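You operate a simulated robot arm through the tools that you are given. There is no shell and no other tool.

You are at the controls of a simulated robot arm. One attempt, no reset.

## Task
Put things in order on the top of the left bench. At the end: the black oil bottle (marked "DRY") from the top of the left bench stands where the orange reflector stood; the silver lamp from the top of the left bench stands on top of the carton (marked "PADS"); the blue block from the top of the left bench stands where the black oil bottle stood; the orange reflector from the top of the left bench stands where the black lamp stood; the black lamp stands where the silver lamp stood; whatever was shut is shut again. Leave all else as you found it, and nothing knocked over.

Only the result counts: the job must be done as asked and must still hold three seconds after the hand-in. Knocking over, shifting, dropping, spilling or breaking anything else fails it.

## Robot
A 6-joint arm with a two-finger parallel gripper, fixed in place. Base frame: the origin is at the foot of the arm, x ahead of it, y to its left, z up; the work surface is at about z = 860. Units: mm, degrees, N and s.
With the tool pointing down near the work surface it reaches from about 260 to 680 mm from the base axis. Its first joint turns from -66.0 to 66.0 degrees. Payload 2.9 kg.
The tool frame sits at the grasp point between the pads (the TCP): z along the fingers, y along the line on which they close. The tips reach 30 mm beyond it. Largest opening 110 mm; finger width 20, thickness 10; the body of the gripper, 48 by 112 mm, starts 55 mm behind the TCP.
Orientation is that of the tool frame in the base frame, as [roll, pitch, yaw] about the fixed x, y, z axes, in that order (R = Rz(yaw) Ry(pitch) Rx(roll)). With the fingers straight down and closing along the base's y, the tool's x points along the base's -x, its y along +y and its z along -z.

## Interface
- The arm moves only by the tool jog_arm. Its argument "steps" is a list of rows, each an object of numbers (a shift or turn left out is 0, a gripper value left out holds the last): "gripper": the closure, from 0 (fully open) to 1 (shut); "x", "y", "z": the shift along the tool's x, y, z in units of 500 mm (1.0 is 500 mm); "wx", "wy", "wz": the turn, a rotation vector about the tool's x, y, z in units of 60 degrees (1.0 is 60 degrees). In form: [{"gripper": .., "x": .., "y": .., "z": .., "wx": .., "wy": .., "wz": ..}, ...]. A call has 1 to 20 rows; each row is the pose to reach, as a shift and turn from the pose commanded when the call began, along the tool's axes at that moment. A call with a number of a shift or a turn outside -1 to 1 is refused whole. A row lasts 0.2 s, in which the tool goes at most 50 mm and 8.6 degrees; a call with a longer step from one row to the next is refused whole, and so is a gripper value outside its range. Where a pose cannot be reached the arm comes as near as it can. A force on the tool above 40 N (or 10 N above the force at the start of the call, whichever is more), or a blocked arm, ends the call early, and 0.2 s more pass. Each finger travels about 108 mm/s and halts on what it meets, pressing with about 25 N; the grip force reading is that of the motor and also rises with nothing between the fingers. The clock runs only during rows and for 0.2 s after the last one: add rows that repeat a pose to give the fingers time. The reply holds the time, the measured pose of the TCP, the force on the tool along the base axes, the opening and the grip force, in the units named above and with some noise, with the torque about the TCP (base axes, N m) and any sound that the robot's microphone picked up, and new pictures: "views" is both (left out), scene, wrist or none.
- Cameras (640 x 400 px; columns grow to the right, rows downward): "scene" is fixed at [88.4, 453, 1400.5]; the picture's right is [-0.67, -0.74, 0.00], its down [-0.41, 0.38, -0.83] and it looks along [0.61, -0.56, -0.56] (base axes); focal length 305 px, centre (320, 200). "wrist" rides on the gripper at [72, 17, -103] in the tool frame; the picture's right is [-0.23, 0.97, 0.00], its down [-0.76, -0.18, -0.62] and it looks along [-0.61, -0.14, 0.78] (tool axes); focal length 222 px, centre (320, 200). There is no depth. A picture from a camera that has moved, and an enlarged one, comes with that camera's place and axes in the base frame and with its lens. The place of the scene camera against the robot may be out by one fixed shift of up to 25 mm in any direction.
- enlarge(camera, box): a new picture of the part [left, top, right, bottom] of that camera's present view, enlarged. No time passes.
- finish_job(): hands the job in; it is judged then, once.

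Nothing tells you positions but the pictures and the camera data. Unless the task says otherwise, let go and move clear before handing in.

The tools are called after ">>>" by a JSON object that holds its "method" and its "body". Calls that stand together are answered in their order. jog_arm: Moves the arm, as the interface text tells. Its arguments: {"type":"object","properties":{"steps":{"type":"array","items":{"type":"object","properties":{"gripper":{"type":"number"},"x":{"type":"number"},"y":{"type":"number"},"z":{"type":"number"},"wx":{"type":"number"},"wy":{"type":"number"},"wz":{"type":"number"}}}},"views":{"type":"string","enum":["both","scene","wrist","none"]}},"required":["steps"]} The other tools are called the same way: enlarge (camera, box) takes an enlarged picture of a part of a camera's view; finish_job () hands the job in.

At the start:

```text
time_s: 0.0
eef_pos: [440.7, 151.6, 1187.1]
orientation: [180.0, 0.0, -180.0]
force: [0.1, -0.5, 0.0]
ft_torque: [0.02, 0.02, 0.03]
opening: 109.9
grip_force: 0.0
```

scene: 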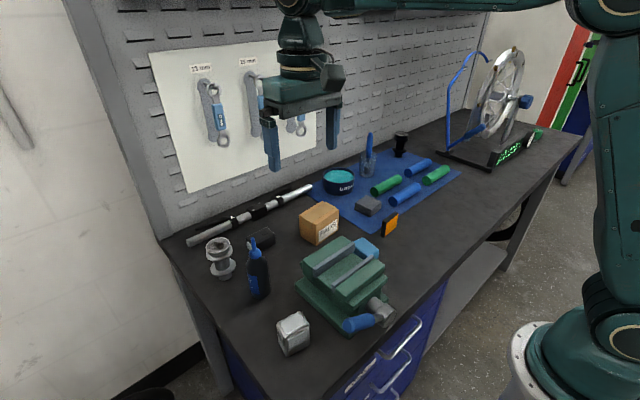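
wrist: 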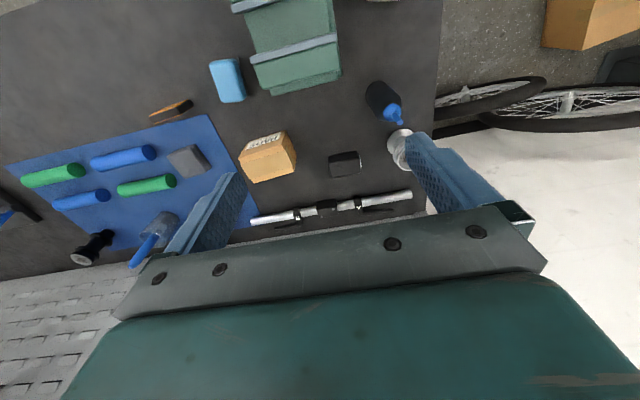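

I see the bench with a carton, vise, oil bottle, orange reflector, blue block, and black and silver lamps. First I'll enlarge both views to place them precisely.

>>> {"method": "enlarge", "body": {"camera": "scene", "box": [180, 180, 420, 370]}}

>>> {"method": "enlarge", "body": {"camera": "wrist", "box": [140, 0, 460, 240]}}

>>> {"method": "enlarge", "body": {"camera": "scene", "box": [300, 120, 480, 250]}}

```text
2.11 times, centred on (300, 275) of scene
camera zoom: at [88.4, 453.0, 1400.5], right [-0.67, -0.74, 0.0], down [-0.41, 0.38, -0.83], along [0.61, -0.56, -0.56], focal length 642 px, centre (362, 42)
```

zoom: 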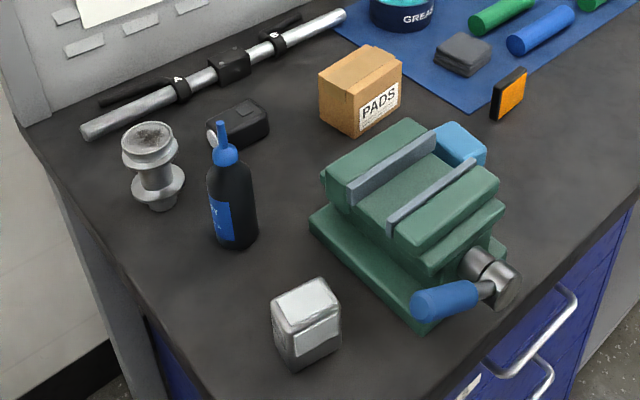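

```text
1.67 times, centred on (300, 120) of wrist
camera zoom: at [369.0, 168.3, 1292.0], right [0.23, 0.97, 0.0], down [0.76, -0.18, 0.62], along [0.61, -0.14, -0.78], focal length 370 px, centre (353, 333)
```

zoom: 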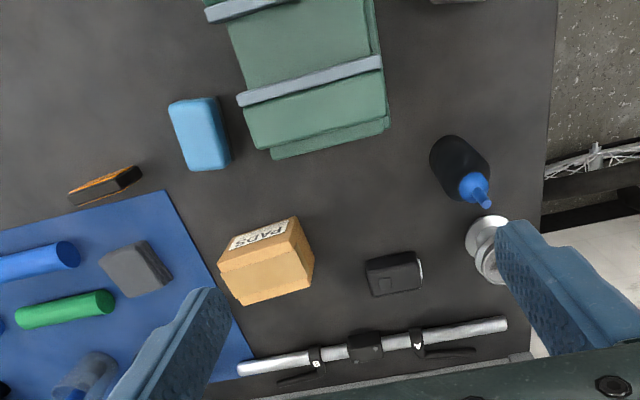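

```text
3.08 times, centred on (390, 185) of scene
camera zoom: at [88.4, 453.0, 1400.5], right [-0.67, -0.74, 0.0], down [-0.41, 0.38, -0.83], along [0.61, -0.56, -0.56], focal length 938 px, centre (105, 246)
```

zoom: 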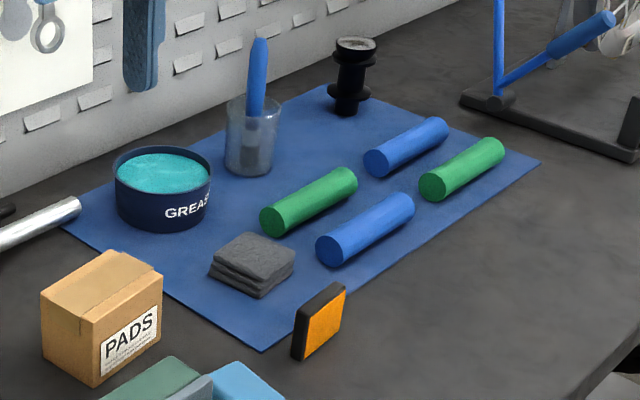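

The chain needs no spare spot: silver lamp → carton, black lamp → the silver lamp's spot, reflector → the black lamp's spot, bottle → the reflector's spot, block → the bottle's spot. Next I move the wrist camera to measure the objects from a second viewpoint.

>>> {"method": "jog_arm", "body": {"steps": [{"gripper": 0, "x": 0.0443, "y": -0.0606, "z": 0.0228}, {"x": 0.0886, "y": -0.1212, "z": 0.0456}, {"x": 0.1328, "y": -0.1819, "z": 0.0684}, {"x": 0.1771, "y": -0.2426, "z": 0.0912}, {"x": 0.2214, "y": -0.3032, "z": 0.114}, {"x": 0.2214, "y": -0.3032, "z": 0.114}], "views": "both"}}

```text
time_s: 1.4
eef_pos: [328.4, -0.6, 1132.5]
orientation: [-179.9, -0.1, -180.0]
force: [0.1, -0.1, -0.7]
ft_torque: [0.01, 0.0, -0.03]
opening: 110.3
grip_force: 0.2
camera wrist: at [256.3, 16.6, 1236.2], right [0.23, 0.97, 0.0], down [0.76, -0.18, 0.62], along [0.61, -0.14, -0.78], focal length 222 px, centre (320, 200)
```

scene: 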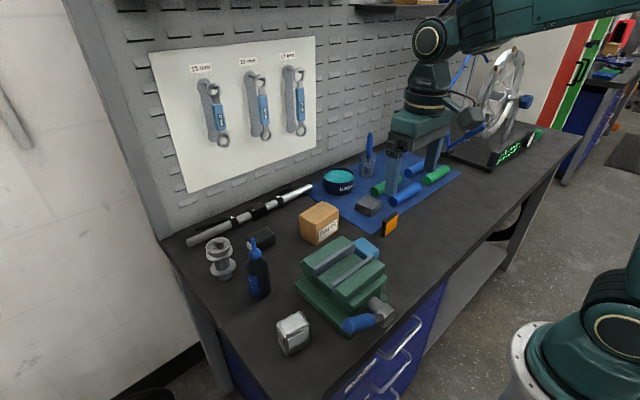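
wrist: 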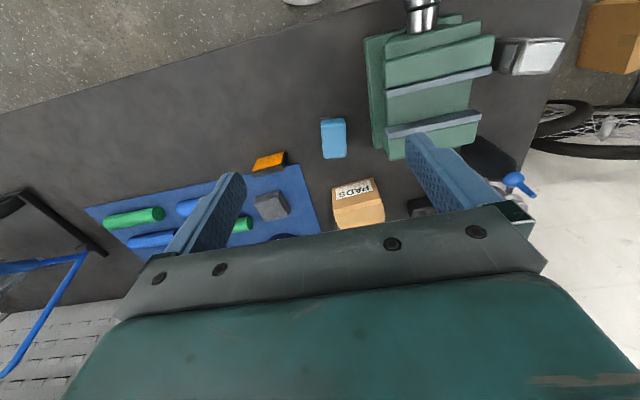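

>>> {"method": "enlarge", "body": {"camera": "wrist", "box": [230, 90, 410, 240]}}

>>> {"method": "enlarge", "body": {"camera": "wrist", "box": [300, 0, 580, 200]}}

>>> {"method": "enlarge", "body": {"camera": "scene", "box": [190, 220, 320, 320]}}

>>> {"method": "enlarge", "body": {"camera": "scene", "box": [260, 190, 420, 360]}}

```text
2.67 times, centred on (320, 165) of wrist
camera zoom: at [256.3, 16.6, 1236.2], right [0.23, 0.97, 0.0], down [0.76, -0.18, 0.62], along [0.61, -0.14, -0.78], focal length 592 px, centre (320, 293)
```

zoom: 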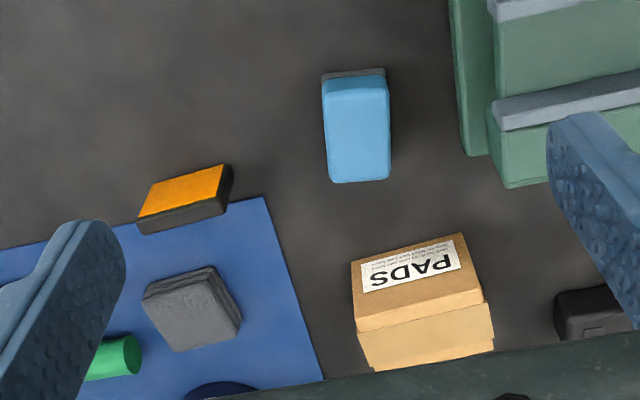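

```text
2.00 times, centred on (440, 100) of wrist
camera zoom: at [256.3, 16.6, 1236.2], right [0.23, 0.97, 0.0], down [0.76, -0.18, 0.62], along [0.61, -0.14, -0.78], focal length 444 px, centre (80, 400)
```

zoom: 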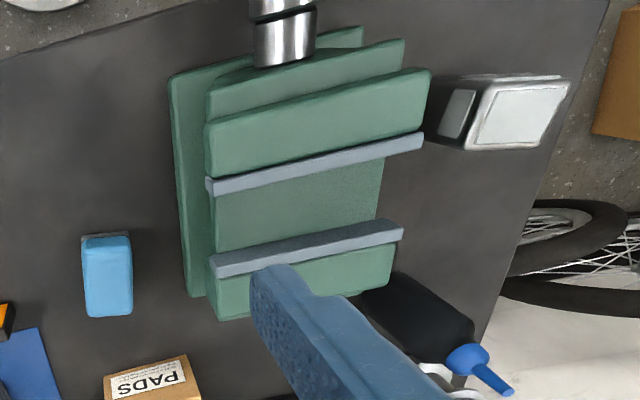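

```text
4.00 times, centred on (255, 270) of scene
camera zoom: at [88.4, 453.0, 1400.5], right [-0.67, -0.74, 0.0], down [-0.41, 0.38, -0.83], along [0.61, -0.56, -0.56], focal length 1220 px, centre (580, -80)
```

zoom: 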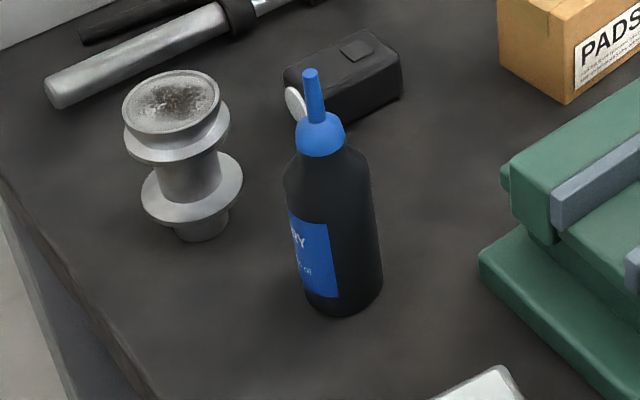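

```text
2.35 times, centred on (340, 275) of scene
camera zoom: at [88.4, 453.0, 1400.5], right [-0.67, -0.74, 0.0], down [-0.41, 0.38, -0.83], along [0.61, -0.56, -0.56], focal length 717 px, centre (273, 24)
```

zoom: 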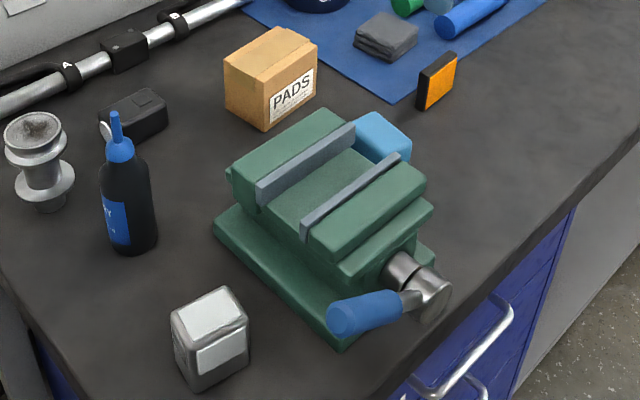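

Carton is about 88 mm wide along y with its top near z≈940. The gripper hid its far edge, so I move forward to view the carton, black lamp and bottle from closer.

>>> {"method": "jog_arm", "body": {"steps": [{"x": -0.075, "y": 0.03}, {"x": -0.15, "y": 0.06}, {"x": -0.225, "y": 0.09}, {"x": -0.3, "y": 0.12}, {"x": -0.3, "y": 0.12}], "views": "wrist"}}

>>> {"method": "enlarge", "body": {"camera": "wrist", "box": [200, 60, 440, 230]}}

```text
time_s: 2.6
eef_pos: [481.2, 60.2, 1132.5]
orientation: [180.0, 0.0, -179.9]
force: [0.5, 0.1, -0.5]
ft_torque: [-0.01, -0.03, 0.02]
opening: 110.3
grip_force: 0.2
camera wrist: at [408.5, 76.8, 1236.0], right [0.23, 0.97, 0.0], down [0.76, -0.18, 0.62], along [0.61, -0.14, -0.78], focal length 222 px, centre (320, 200)
```

wrist: 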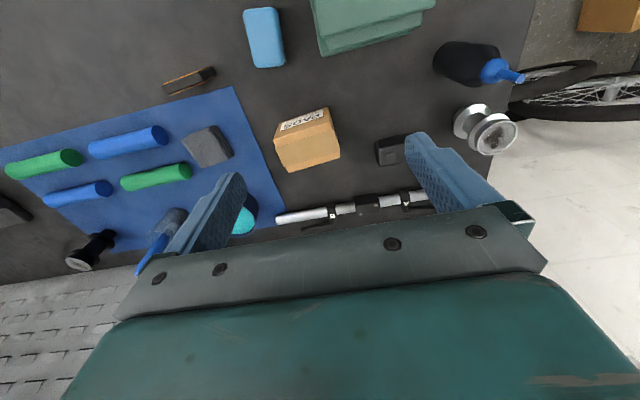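

```text
2.35 times, centred on (320, 145) of wrist
camera zoom: at [408.5, 76.8, 1236.0], right [0.23, 0.97, 0.0], down [0.76, -0.18, 0.62], along [0.61, -0.14, -0.78], focal length 523 px, centre (320, 329)
```

zoom: 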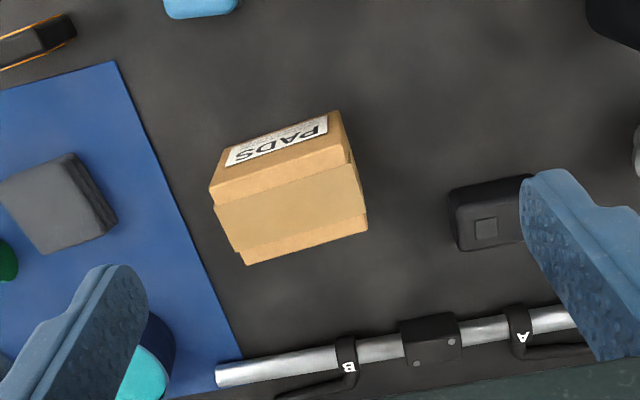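

Carton top: x≈515–571, y≈−14–70, centre ≈(543, 28). Now I look at the black lamp, bottle and silver lamp.

>>> {"method": "jog_arm", "body": {"steps": [{"y": 0.08}, {"y": 0.16}, {"y": 0.24}, {"y": 0.24}], "views": "wrist"}}

>>> {"method": "enlarge", "body": {"camera": "wrist", "box": [220, 90, 440, 220]}}

>>> {"method": "enlarge", "body": {"camera": "wrist", "box": [320, 40, 520, 170]}}

>>> {"method": "jog_arm", "body": {"steps": [{"x": 0.06, "y": 0.03}, {"x": 0.12, "y": 0.06}, {"x": 0.18, "y": 0.09}, {"x": 0.24, "y": 0.12}, {"x": 0.3, "y": 0.12}, {"x": 0.3, "y": 0.12}], "views": "wrist"}}

>>> {"method": "enlarge", "body": {"camera": "wrist", "box": [220, 60, 440, 220]}}

```text
time_s: 3.6
eef_pos: [478.6, 180.4, 1130.9]
orientation: [-180.0, -0.1, 180.0]
force: [-0.2, -0.4, -0.7]
ft_torque: [-0.04, 0.01, 0.01]
opening: 110.0
grip_force: 0.0
camera wrist: at [406.1, 197.6, 1234.3], right [0.23, 0.97, 0.0], down [0.76, -0.18, 0.62], along [0.61, -0.14, -0.78], focal length 222 px, centre (320, 200)
```

wrist: 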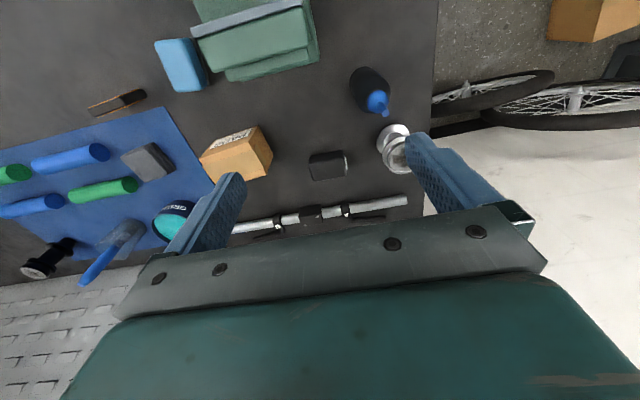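

```text
2.91 times, centred on (330, 155) of wrist
camera zoom: at [406.1, 197.6, 1234.3], right [0.23, 0.97, 0.0], down [0.76, -0.18, 0.62], along [0.61, -0.14, -0.78], focal length 646 px, centre (291, 331)
```

zoom: 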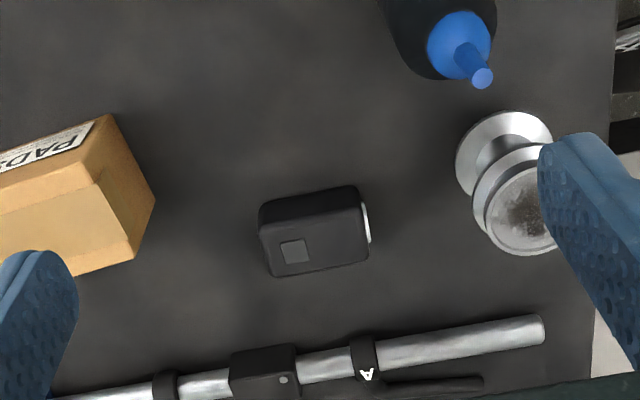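

```text
3.08 times, centred on (420, 105) of wrist
camera zoom: at [406.1, 197.6, 1234.3], right [0.23, 0.97, 0.0], down [0.76, -0.18, 0.62], along [0.61, -0.14, -0.78], focal length 684 px, centre (12, 492)
```

zoom: 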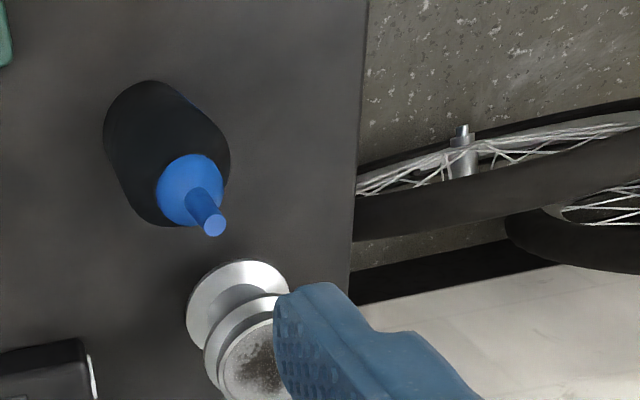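

```text
time_s: 5.0
eef_pos: [330.5, 240.0, 1130.9]
orientation: [180.0, 0.0, -180.0]
force: [0.3, 0.8, 0.1]
ft_torque: [0.0, 0.01, 0.0]
opening: 109.9
grip_force: 0.1
camera wrist: at [259.1, 256.9, 1235.1], right [0.23, 0.97, 0.0], down [0.76, -0.18, 0.62], along [0.61, -0.14, -0.78], focal length 222 px, centre (320, 200)
```

wrist: 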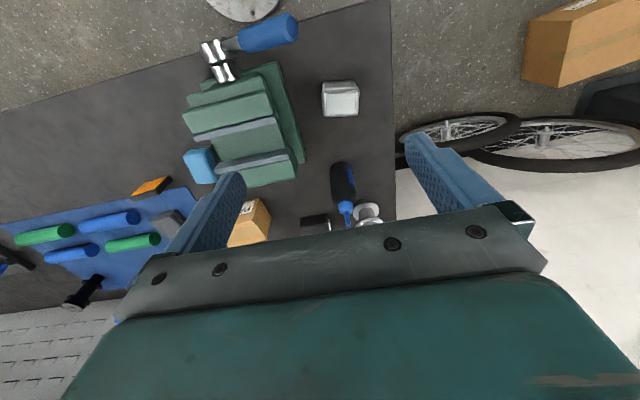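

```text
2.50 times, centred on (330, 140) of wrist
camera zoom: at [259.1, 256.9, 1235.1], right [0.23, 0.97, 0.0], down [0.76, -0.18, 0.62], along [0.61, -0.14, -0.78], focal length 555 px, centre (295, 350)
```

zoom: 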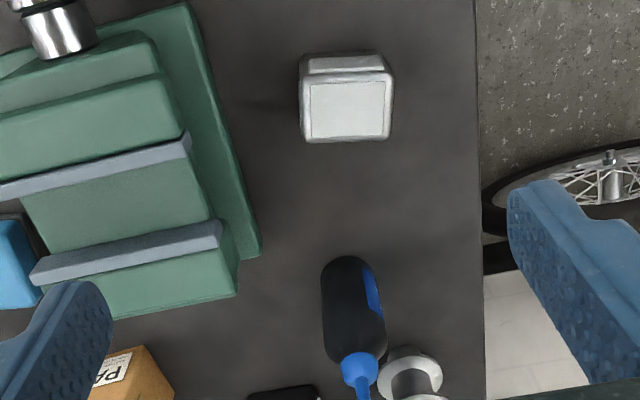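

Measured so far: silver lamp ≈(349, 265), about 46×34×54 mm and turned −11°; black lamp ≈(611, 165); bottle ≈(490, 244); reflector ≈(430, −118); block ≈(410, 6). I go above the silver lamp first and check alignment before descending.

>>> {"method": "jog_arm", "body": {"steps": [{"x": -0.0127, "y": 0.017, "z": 0.087, "wz": 0.061}, {"x": -0.0254, "y": 0.034, "z": 0.174, "wz": 0.122}, {"x": -0.038, "y": 0.051, "z": 0.262, "wz": 0.183}, {"x": -0.038, "y": 0.051, "z": 0.262, "wz": 0.183}], "views": "both"}}

>>> {"method": "enlarge", "body": {"camera": "wrist", "box": [230, 60, 410, 210]}}

```text
time_s: 6.0
eef_pos: [348.3, 265.3, 1001.1]
orientation: [-180.0, 0.1, 169.0]
force: [0.9, -0.5, 0.8]
ft_torque: [0.02, 0.01, 0.0]
opening: 110.0
grip_force: 0.0
camera wrist: at [281.2, 297.0, 1105.1], right [0.41, 0.91, 0.0], down [0.71, -0.32, 0.62], along [0.57, -0.26, -0.78], focal length 222 px, centre (320, 200)
```

scene: 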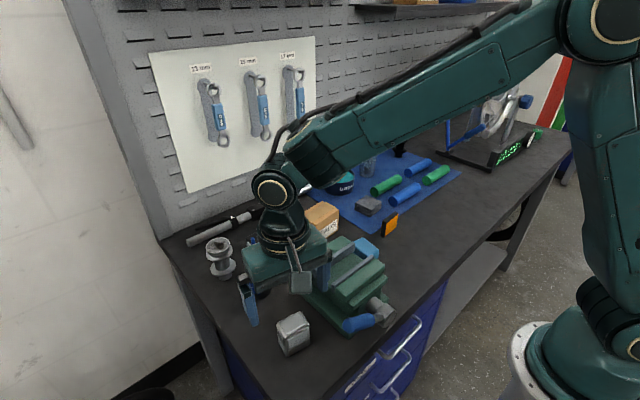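
wrist: 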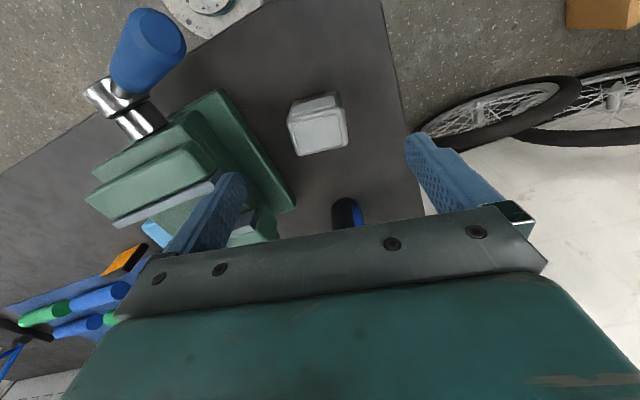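

```text
2.67 times, centred on (320, 135) of wrist
camera zoom: at [281.2, 297.0, 1105.1], right [0.41, 0.91, 0.0], down [0.71, -0.32, 0.62], along [0.57, -0.26, -0.78], focal length 592 px, centre (320, 373)
```

zoom: 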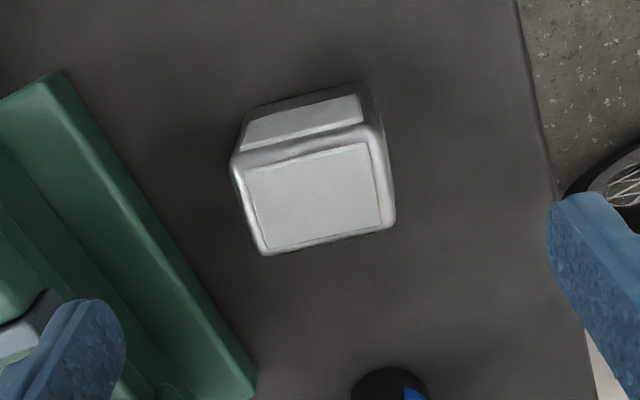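

The silver lamp's measured centre (350, 264) and yaw (≈−10.5°) match the tool pose. Descending with the fingers partly closed.

>>> {"method": "jog_arm", "body": {"steps": [{"gripper": 0.3, "x": -0.003, "y": -0.001, "z": 0.07}, {"gripper": 0.3, "x": -0.003, "y": -0.001, "z": 0.14}, {"gripper": 0.3, "x": -0.003, "y": -0.001, "z": 0.2}, {"gripper": 0.3, "x": -0.003, "y": -0.001, "z": 0.2076}, {"gripper": 0.3, "x": -0.003, "y": -0.001, "z": 0.2076}], "views": "both"}}

```text
time_s: 7.2
eef_pos: [351.6, 265.4, 896.5]
orientation: [-180.0, 0.0, 169.0]
force: [0.5, 1.0, -0.3]
ft_torque: [-0.02, 0.0, 0.02]
opening: 76.8
grip_force: 0.0
camera wrist: at [284.0, 295.6, 999.9], right [0.41, 0.91, 0.0], down [0.71, -0.32, 0.62], along [0.57, -0.25, -0.78], focal length 222 px, centre (320, 200)
```

scene: 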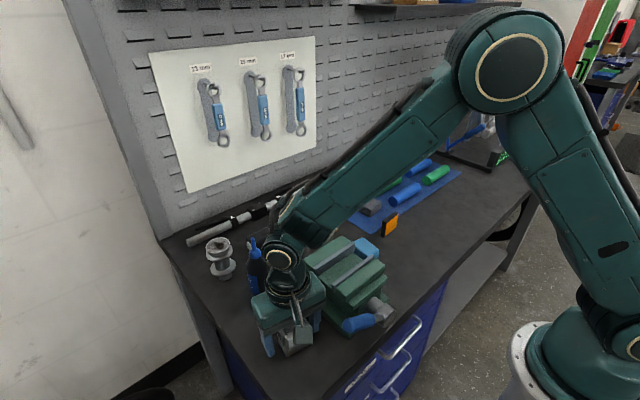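
wrist: 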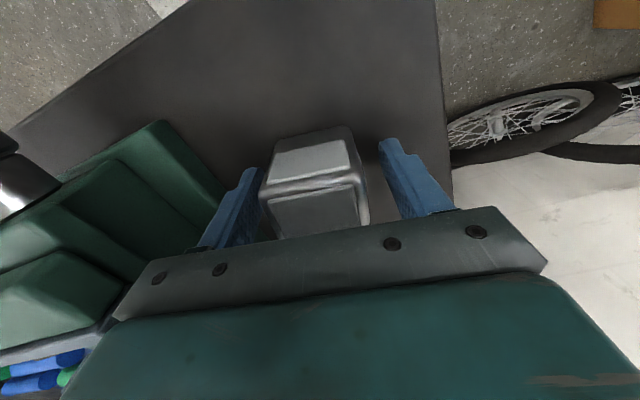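

The lamp sits between the fingers. Closing.

>>> {"method": "jog_arm", "body": {"steps": [{"gripper": 0.6}, {"gripper": 0.8}, {"gripper": 0.8}, {"gripper": 0.8}], "views": "wrist"}}

```text
time_s: 8.2
eef_pos: [352.5, 264.8, 895.9]
orientation: [180.0, 0.1, 169.0]
force: [0.6, -0.2, 0.0]
ft_torque: [0.01, 0.03, -0.03]
opening: 49.6
grip_force: 25.2
camera wrist: at [284.0, 295.7, 1000.2], right [0.41, 0.91, 0.0], down [0.71, -0.32, 0.62], along [0.57, -0.25, -0.78], focal length 222 px, centre (320, 200)
```

wrist: 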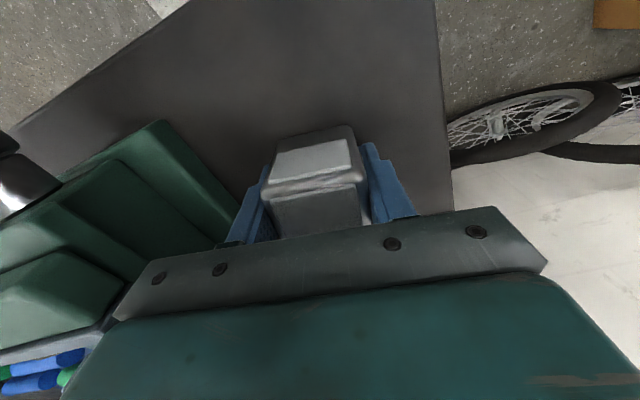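

Gripped (49.6 mm wide, 25 N). Lifting and carrying over the carton, turning the lamp to match the carton's yaw.

>>> {"method": "jog_arm", "body": {"steps": [{"gripper": 0.8, "z": -0.05}, {"z": -0.13}, {"z": -0.22}, {"z": -0.31}, {"z": -0.39}, {"x": -0.0668, "y": -0.056, "z": -0.39, "wz": -0.037}, {"x": -0.1336, "y": -0.112, "z": -0.39, "wz": -0.074}, {"x": -0.2003, "y": -0.168, "z": -0.39, "wz": -0.112}, {"x": -0.267, "y": -0.224, "z": -0.39, "wz": -0.15}, {"x": -0.3338, "y": -0.28, "z": -0.39, "wz": -0.187}, {"x": -0.4006, "y": -0.336, "z": -0.39, "wz": -0.224}, {"x": -0.4674, "y": -0.392, "z": -0.39, "wz": -0.2617}, {"x": -0.4674, "y": -0.392, "z": -0.39, "wz": -0.2617}, {"x": -0.4674, "y": -0.392, "z": -0.39, "wz": -0.2617}], "views": "both"}}

>>> {"method": "enlarge", "body": {"camera": "wrist", "box": [230, 60, 410, 210]}}

```text
time_s: 11.2
eef_pos: [543.2, 27.4, 1091.7]
orientation: [180.0, 0.0, -175.1]
force: [-0.9, 0.6, -0.7]
ft_torque: [0.02, 0.0, 0.03]
opening: 49.7
grip_force: 24.9
camera wrist: at [470.0, 36.8, 1195.3], right [0.15, 0.99, 0.0], down [0.77, -0.11, 0.62], along [0.62, -0.09, -0.78], focal length 222 px, centre (320, 200)
```

scene: 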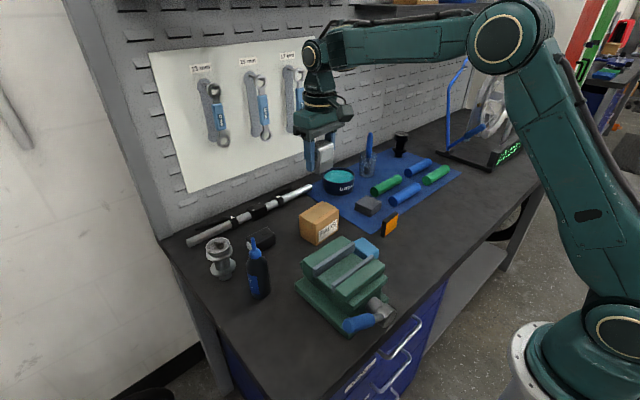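
wrist: 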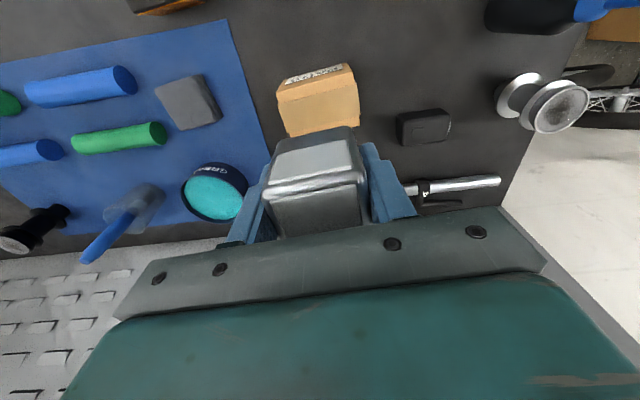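

```text
2.67 times, centred on (320, 135) of wrist
camera zoom: at [470.0, 36.8, 1195.3], right [0.15, 0.99, 0.0], down [0.77, -0.11, 0.62], along [0.62, -0.09, -0.78], focal length 592 px, centre (320, 373)
```

zoom: 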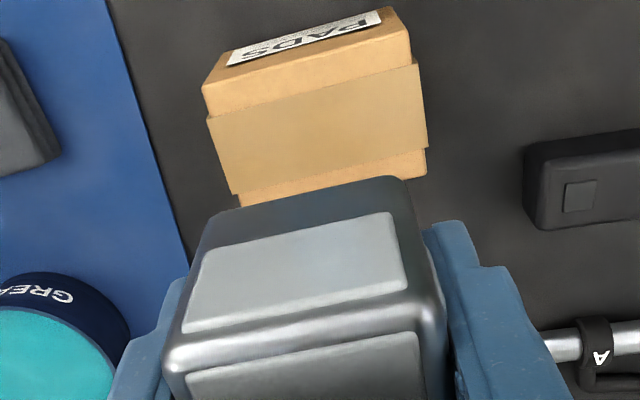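

Carton top centre re-measured ≈(545, 27), directly beneath. Lowering to just above it, then creeping down while watching the force.

>>> {"method": "jog_arm", "body": {"steps": [{"x": -0.002, "z": 0.07}, {"x": -0.004, "z": 0.14}, {"x": -0.004, "z": 0.19}, {"x": -0.004, "z": 0.21}, {"x": -0.004, "z": 0.214}, {"x": -0.004, "z": 0.214}], "views": "both"}}

>>> {"method": "enlarge", "body": {"camera": "scene", "box": [270, 170, 370, 260]}}

```text
time_s: 12.6
eef_pos: [544.5, 27.1, 982.2]
orientation: [179.9, 0.0, -175.3]
force: [1.0, 0.6, -1.4]
ft_torque: [-0.02, -0.04, 0.03]
opening: 49.6
grip_force: 25.1
camera wrist: at [471.2, 38.0, 1086.9], right [0.15, 0.99, 0.0], down [0.77, -0.11, 0.62], along [0.62, -0.09, -0.78], focal length 222 px, centre (320, 200)
```

scene: 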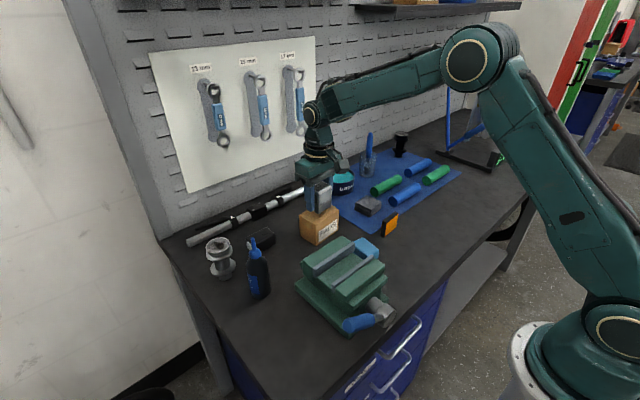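
wrist: 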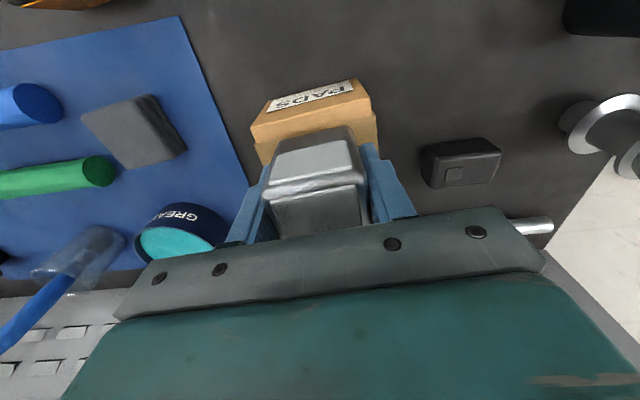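

```text
4.44 times, centred on (320, 215) of scene
camera zoom: at [88.5, 453.0, 1400.5], right [-0.67, -0.74, 0.0], down [-0.41, 0.38, -0.83], along [0.61, -0.56, -0.56], focal length 1355 px, centre (320, 133)
```

zoom: 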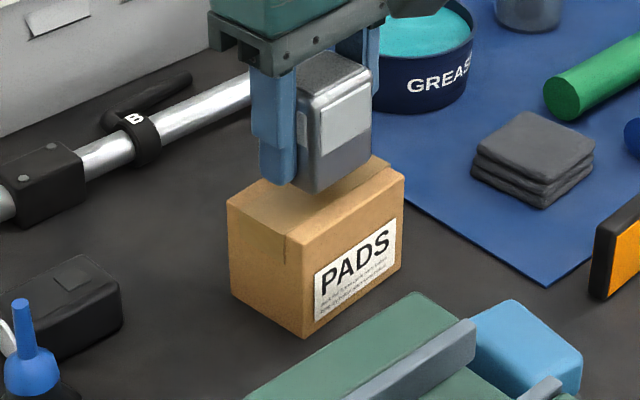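

The lamp is centred a few millimetres above the carton. Creeping down.

>>> {"method": "jog_arm", "body": {"steps": [{"z": 0.004}, {"z": 0.006}, {"z": 0.008}, {"z": 0.008}], "views": "none"}}

>>> {"method": "enlarge", "body": {"camera": "scene", "box": [290, 190, 350, 240]}}

```text
time_s: 13.6
eef_pos: [544.1, 27.8, 980.6]
orientation: [180.0, 0.0, -175.3]
force: [-0.2, 0.9, -1.0]
ft_torque: [-0.02, -0.01, -0.03]
opening: 49.5
grip_force: 25.1
```

```text
8.00 times, centred on (320, 215) of scene
camera zoom: at [88.5, 453.0, 1400.5], right [-0.67, -0.74, 0.0], down [-0.41, 0.38, -0.83], along [0.61, -0.56, -0.56], focal length 2439 px, centre (320, 80)
```

zoom: 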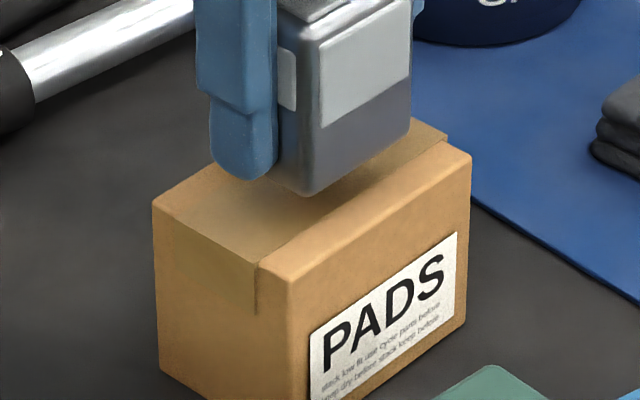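

>>> {"method": "jog_arm", "body": {"steps": [{"z": 0.002}, {"z": 0.004}, {"z": 0.004}], "views": "none"}}

>>> {"method": "enlarge", "body": {"camera": "scene", "box": [290, 190, 350, 240]}}

>>> {"method": "jog_arm", "body": {"steps": [{"z": 0.002}, {"z": 0.002}], "views": "none"}}

>>> {"method": "enlarge", "body": {"camera": "scene", "box": [290, 190, 350, 240]}}

```text
time_s: 14.4
eef_pos: [546.2, 26.7, 978.1]
orientation: [179.9, 0.0, -175.3]
force: [0.7, 0.6, -0.1]
ft_torque: [0.0, 0.0, 0.01]
opening: 49.8
grip_force: 25.1
```

```text
8.00 times, centred on (320, 215) of scene
camera zoom: at [88.5, 453.0, 1400.5], right [-0.67, -0.74, 0.0], down [-0.41, 0.38, -0.83], along [0.61, -0.56, -0.56], focal length 2439 px, centre (320, 80)
```

zoom: 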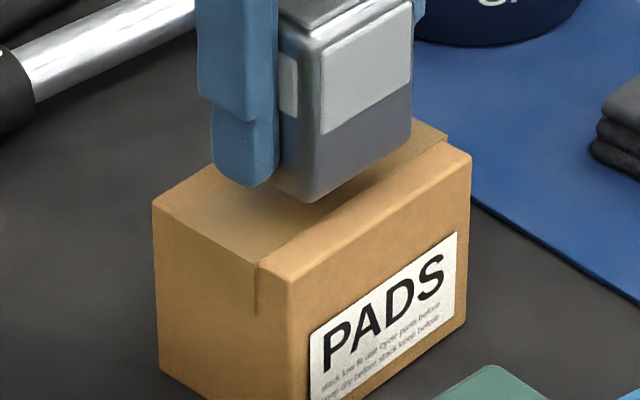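

```text
time_s: 15.0
eef_pos: [544.7, 26.7, 977.8]
orientation: [179.9, 0.0, -175.3]
force: [0.4, -0.1, -0.4]
ft_torque: [0.02, -0.04, 0.0]
opening: 49.7
grip_force: 25.1
```

```text
8.00 times, centred on (320, 215) of scene
camera zoom: at [88.5, 453.0, 1400.5], right [-0.67, -0.74, 0.0], down [-0.41, 0.38, -0.83], along [0.61, -0.56, -0.56], focal length 2439 px, centre (320, 80)
```

zoom: 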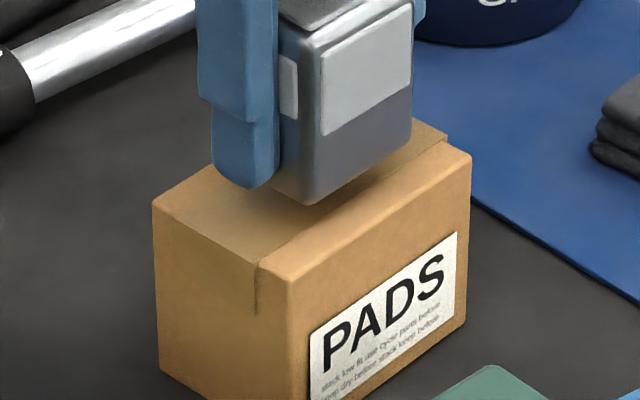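

>>> {"method": "jog_arm", "body": {"steps": [{"z": 0.002}, {"z": 0.002}], "views": "none"}}

>>> {"method": "jog_arm", "body": {"steps": [{"z": 0.002}, {"z": 0.002}], "views": "none"}}

>>> {"method": "enlarge", "body": {"camera": "scene", "box": [290, 190, 350, 240]}}

```text
time_s: 15.6
eef_pos: [545.4, 28.1, 975.8]
orientation: [-180.0, -0.1, -175.3]
force: [-0.1, -0.6, -0.8]
ft_torque: [0.01, 0.02, 0.0]
opening: 49.8
grip_force: 24.9
```

```text
time_s: 16.2
eef_pos: [544.9, 28.5, 975.2]
orientation: [179.9, -0.1, -175.3]
force: [-0.6, -0.5, -1.3]
ft_torque: [0.01, 0.02, 0.0]
opening: 49.5
grip_force: 25.1
```

```text
8.00 times, centred on (320, 215) of scene
camera zoom: at [88.5, 453.0, 1400.5], right [-0.67, -0.74, 0.0], down [-0.41, 0.38, -0.83], along [0.61, -0.56, -0.56], focal length 2439 px, centre (320, 80)
```

zoom: 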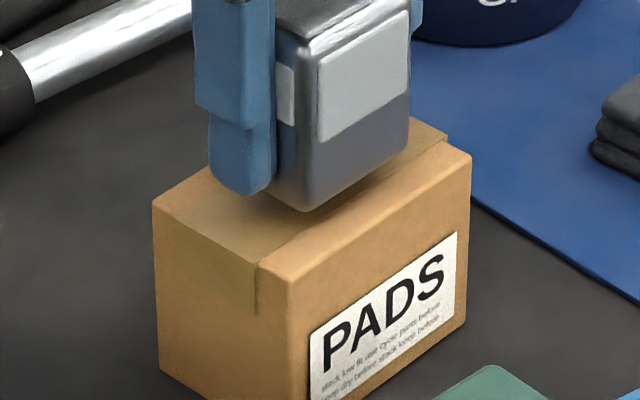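

>>> {"method": "jog_arm", "body": {"steps": [{"z": 0.002}, {"z": 0.002}], "views": "none"}}

>>> {"method": "jog_arm", "body": {"steps": [{"z": 0.002}, {"z": 0.002}], "views": "none"}}

>>> {"method": "enlarge", "body": {"camera": "scene", "box": [290, 190, 350, 240]}}

```text
time_s: 16.8
eef_pos: [545.4, 28.0, 974.6]
orientation: [-179.9, 0.0, -175.2]
force: [-1.0, 0.0, -0.2]
ft_torque: [0.01, 0.01, -0.04]
opening: 49.6
grip_force: 25.0
```

```text
time_s: 17.4
eef_pos: [544.0, 28.9, 973.8]
orientation: [-180.0, 0.0, -175.2]
force: [-0.6, 0.1, -0.5]
ft_torque: [-0.01, 0.0, 0.0]
opening: 49.7
grip_force: 24.7
```

```text
8.00 times, centred on (320, 215) of scene
camera zoom: at [88.5, 453.0, 1400.5], right [-0.67, -0.74, 0.0], down [-0.41, 0.38, -0.83], along [0.61, -0.56, -0.56], focal length 2439 px, centre (320, 80)
```

zoom: 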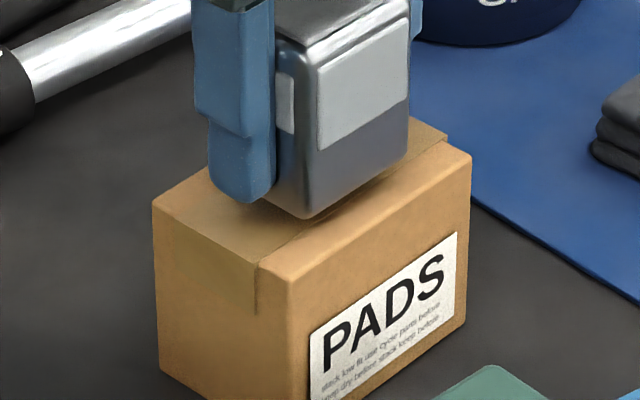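

>>> {"method": "jog_arm", "body": {"steps": [{"z": 0.002}, {"z": 0.002}], "views": "none"}}

>>> {"method": "jog_arm", "body": {"steps": [{"z": 0.002}, {"z": 0.002}], "views": "none"}}

>>> {"method": "enlarge", "body": {"camera": "scene", "box": [290, 190, 350, 240]}}

```text
time_s: 18.0
eef_pos: [545.6, 28.2, 972.7]
orientation: [-180.0, 0.0, -175.4]
force: [-1.0, -0.4, -1.3]
ft_torque: [0.01, 0.02, 0.0]
opening: 49.7
grip_force: 25.0
```

```text
time_s: 18.6
eef_pos: [544.1, 28.5, 971.3]
orientation: [-180.0, 0.1, -175.4]
force: [0.1, 0.1, -1.2]
ft_torque: [-0.01, 0.03, 0.0]
opening: 49.9
grip_force: 25.1
```

```text
8.00 times, centred on (320, 215) of scene
camera zoom: at [88.5, 453.0, 1400.5], right [-0.67, -0.74, 0.0], down [-0.41, 0.38, -0.83], along [0.61, -0.56, -0.56], focal length 2439 px, centre (320, 80)
```

zoom: 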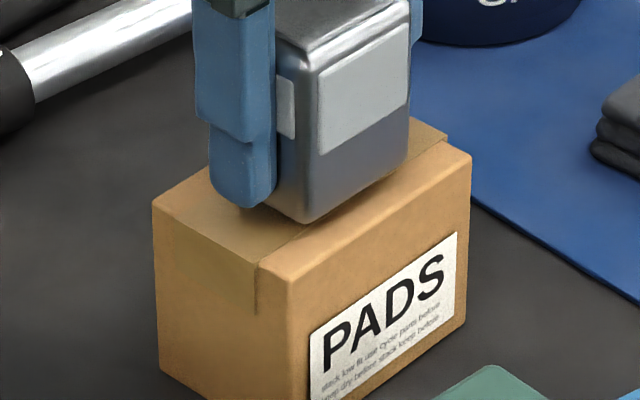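

>>> {"method": "jog_arm", "body": {"steps": [{"z": 0.002}, {"z": 0.002}], "views": "none"}}

>>> {"method": "enlarge", "body": {"camera": "scene", "box": [290, 190, 350, 240]}}

>>> {"method": "enlarge", "body": {"camera": "wrist", "box": [230, 60, 410, 240]}}

```text
time_s: 19.2
eef_pos: [543.0, 27.6, 970.1]
orientation: [179.9, 0.0, -175.2]
force: [-0.4, 0.1, -0.4]
ft_torque: [-0.03, 0.0, -0.01]
opening: 49.5
grip_force: 24.9
```

```text
8.00 times, centred on (320, 215) of scene
camera zoom: at [88.5, 453.0, 1400.5], right [-0.67, -0.74, 0.0], down [-0.41, 0.38, -0.83], along [0.61, -0.56, -0.56], focal length 2439 px, centre (320, 80)
```

zoom: 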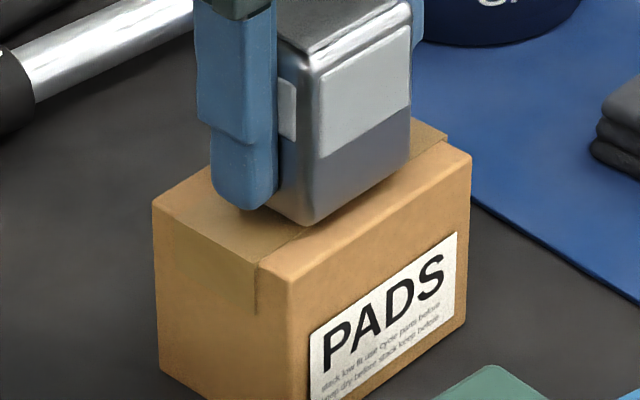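

```text
2.22 times, centred on (320, 150) of wrist
camera zoom: at [471.0, 38.5, 1074.0], right [0.15, 0.99, 0.0], down [0.77, -0.11, 0.62], along [0.62, -0.09, -0.78], focal length 494 px, centre (320, 311)
```

zoom: 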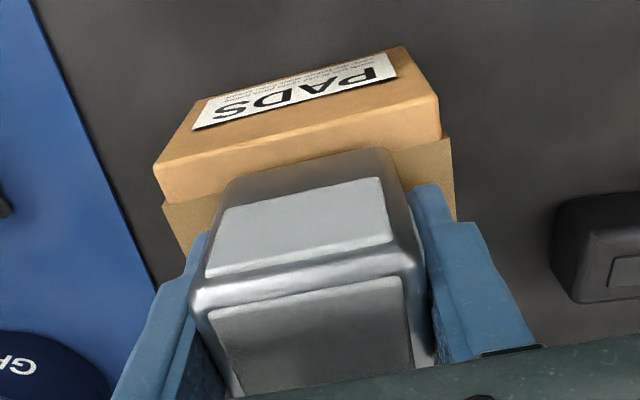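

>>> {"method": "jog_arm", "body": {"steps": [{"z": 0.002}, {"z": 0.002}], "views": "none"}}

>>> {"method": "jog_arm", "body": {"steps": [{"z": 0.002}, {"z": 0.002}], "views": "none"}}

>>> {"method": "enlarge", "body": {"camera": "scene", "box": [290, 190, 350, 240]}}

```text
time_s: 19.8
eef_pos: [544.3, 28.8, 969.4]
orientation: [180.0, 0.0, -175.4]
force: [0.9, -0.2, -1.3]
ft_torque: [-0.03, -0.01, -0.02]
opening: 49.7
grip_force: 24.9
```

```text
time_s: 20.4
eef_pos: [544.2, 26.7, 969.3]
orientation: [180.0, 0.0, -175.3]
force: [-0.7, -0.2, -1.2]
ft_torque: [-0.02, 0.01, 0.0]
opening: 49.6
grip_force: 25.0
```

```text
8.00 times, centred on (320, 215) of scene
camera zoom: at [88.5, 453.0, 1400.5], right [-0.67, -0.74, 0.0], down [-0.41, 0.38, -0.83], along [0.61, -0.56, -0.56], focal length 2439 px, centre (320, 80)
```

zoom: 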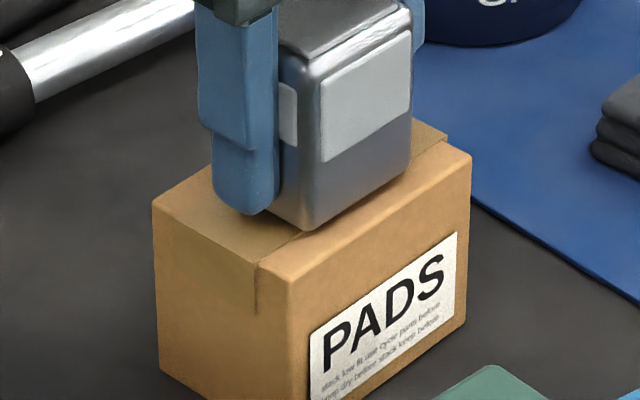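

>>> {"method": "jog_arm", "body": {"steps": [{"z": 0.002}, {"z": 0.002}], "views": "none"}}

>>> {"method": "jog_arm", "body": {"steps": [{"z": 0.002}, {"z": 0.002}], "views": "none"}}

>>> {"method": "enlarge", "body": {"camera": "scene", "box": [290, 190, 350, 240]}}

```text
time_s: 21.0
eef_pos: [543.0, 27.0, 968.1]
orientation: [-180.0, 0.0, -175.4]
force: [0.1, -0.1, -1.2]
ft_torque: [-0.01, 0.0, -0.03]
opening: 49.9
grip_force: 25.0
```

```text
time_s: 21.6
eef_pos: [544.7, 28.1, 966.9]
orientation: [180.0, 0.0, -175.4]
force: [-0.1, 0.4, -1.2]
ft_torque: [-0.02, 0.0, -0.03]
opening: 49.7
grip_force: 25.1
```

```text
8.00 times, centred on (320, 215) of scene
camera zoom: at [88.5, 453.0, 1400.5], right [-0.67, -0.74, 0.0], down [-0.41, 0.38, -0.83], along [0.61, -0.56, -0.56], focal length 2439 px, centre (320, 80)
```

zoom: 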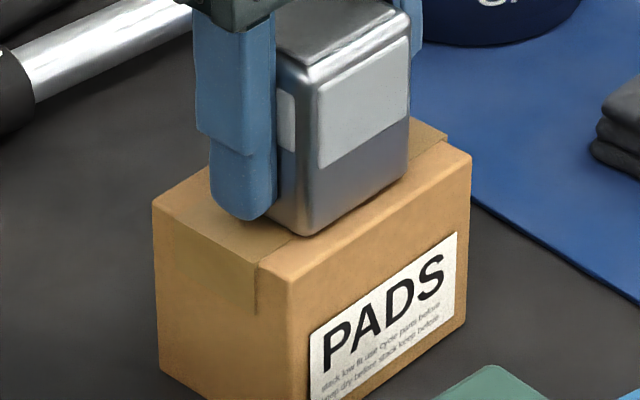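

>>> {"method": "jog_arm", "body": {"steps": [{"z": 0.002}, {"z": 0.002}], "views": "none"}}

>>> {"method": "jog_arm", "body": {"steps": [{"z": 0.002}, {"z": 0.002}], "views": "none"}}

>>> {"method": "enlarge", "body": {"camera": "scene", "box": [290, 190, 350, 240]}}

```text
time_s: 22.2
eef_pos: [544.8, 29.2, 967.5]
orientation: [-180.0, 0.0, -175.3]
force: [-2.4, -1.6, 4.1]
ft_torque: [-0.03, 0.14, 0.01]
opening: 49.8
grip_force: 24.7
```

```text
time_s: 22.8
eef_pos: [544.9, 27.9, 966.2]
orientation: [180.0, 0.2, -175.3]
force: [-5.1, 3.5, 19.8]
ft_torque: [0.11, 0.33, -0.01]
opening: 49.9
grip_force: 25.4
```

```text
8.00 times, centred on (320, 215) of scene
camera zoom: at [88.0, 453.1, 1400.5], right [-0.67, -0.74, 0.0], down [-0.41, 0.38, -0.83], along [0.61, -0.56, -0.56], focal length 2439 px, centre (320, 80)
```

zoom: 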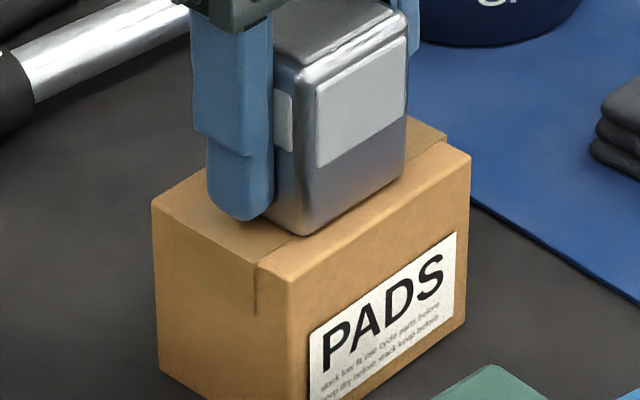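

Contact felt (~20 N) with the lamp on the carton top. Easing off slightly, then releasing gently and rising.

>>> {"method": "jog_arm", "body": {"steps": [{"z": -0.0016}, {"z": -0.0016}], "views": "none"}}

>>> {"method": "jog_arm", "body": {"steps": [{"gripper": 0.5}, {"gripper": 0.4}, {"gripper": 0.3}, {"gripper": 0.3}], "views": "both"}}

>>> {"method": "enlarge", "body": {"camera": "scene", "box": [280, 170, 360, 240]}}

```text
time_s: 23.4
eef_pos: [546.7, 27.4, 966.7]
orientation: [-180.0, 0.1, -175.2]
force: [-3.7, 5.5, 21.8]
ft_torque: [0.12, 0.1, -0.01]
opening: 49.7
grip_force: 25.4
```

```text
time_s: 24.4
eef_pos: [545.5, 28.0, 964.3]
orientation: [-180.0, 0.0, -175.3]
force: [0.1, 0.0, 1.6]
ft_torque: [0.01, -0.01, 0.0]
opening: 77.1
grip_force: 0.2
camera wrist: at [472.3, 38.7, 1068.4], right [0.15, 0.99, 0.0], down [0.77, -0.11, 0.62], along [0.62, -0.09, -0.78], focal length 222 px, centre (320, 200)
```

scene: 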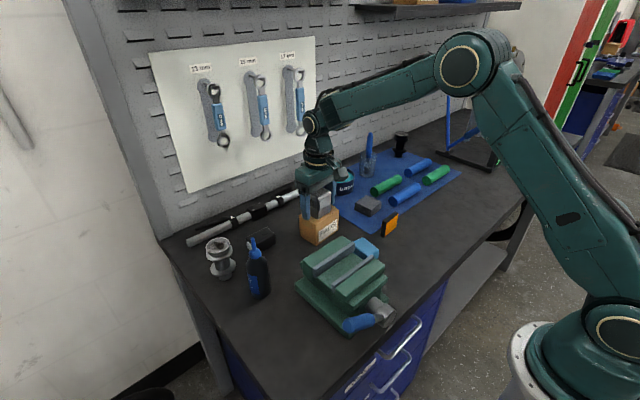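
wrist: 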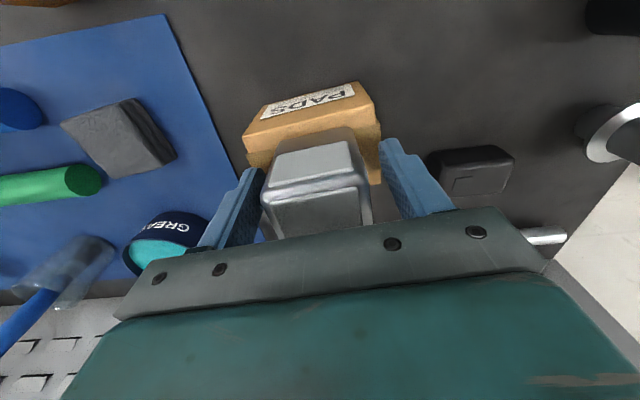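

```text
5.71 times, centred on (320, 205) of scene
camera zoom: at [88.4, 453.0, 1400.5], right [-0.67, -0.74, 0.0], down [-0.41, 0.38, -0.83], along [0.61, -0.56, -0.56], focal length 1742 px, centre (320, 171)
```

zoom: 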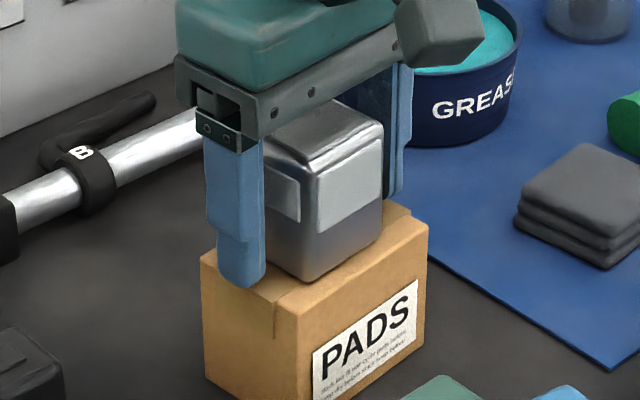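

The silver lamp stands on the carton. Rising straight up, then moving toward the black lamp with a look first.

>>> {"method": "jog_arm", "body": {"steps": [{"gripper": 0.3, "z": -0.02}, {"z": -0.08}, {"z": -0.16}, {"z": -0.24}, {"z": -0.24}], "views": "both"}}

>>> {"method": "enlarge", "body": {"camera": "scene", "box": [280, 170, 360, 240]}}

```text
time_s: 25.6
eef_pos: [544.8, 29.5, 1082.8]
orientation: [-180.0, 0.0, -175.3]
force: [0.6, -0.4, -0.7]
ft_torque: [0.02, 0.0, 0.0]
opening: 77.0
grip_force: 0.1
camera wrist: at [471.6, 40.1, 1187.1], right [0.15, 0.99, 0.0], down [0.77, -0.11, 0.62], along [0.62, -0.09, -0.78], focal length 222 px, centre (320, 200)
```

scene: 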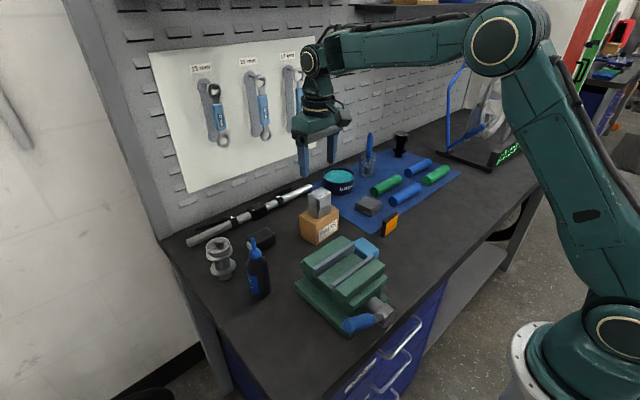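
wrist: 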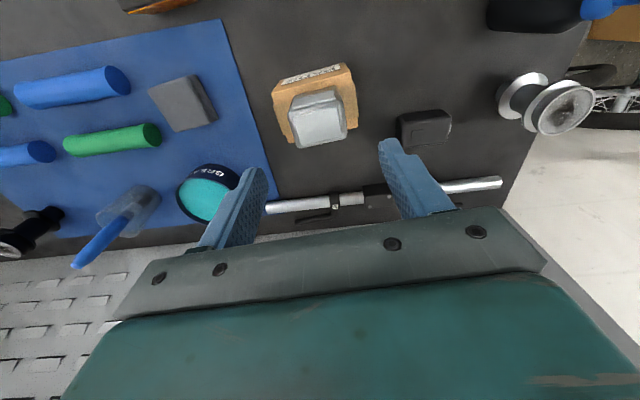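

```text
5.71 times, centred on (320, 205) of scene
camera zoom: at [88.4, 453.0, 1400.5], right [-0.67, -0.74, 0.0], down [-0.41, 0.38, -0.83], along [0.61, -0.56, -0.56], focal length 1742 px, centre (320, 171)
```

zoom: 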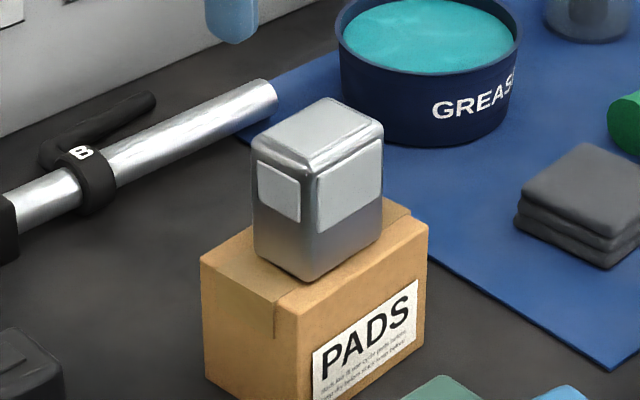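

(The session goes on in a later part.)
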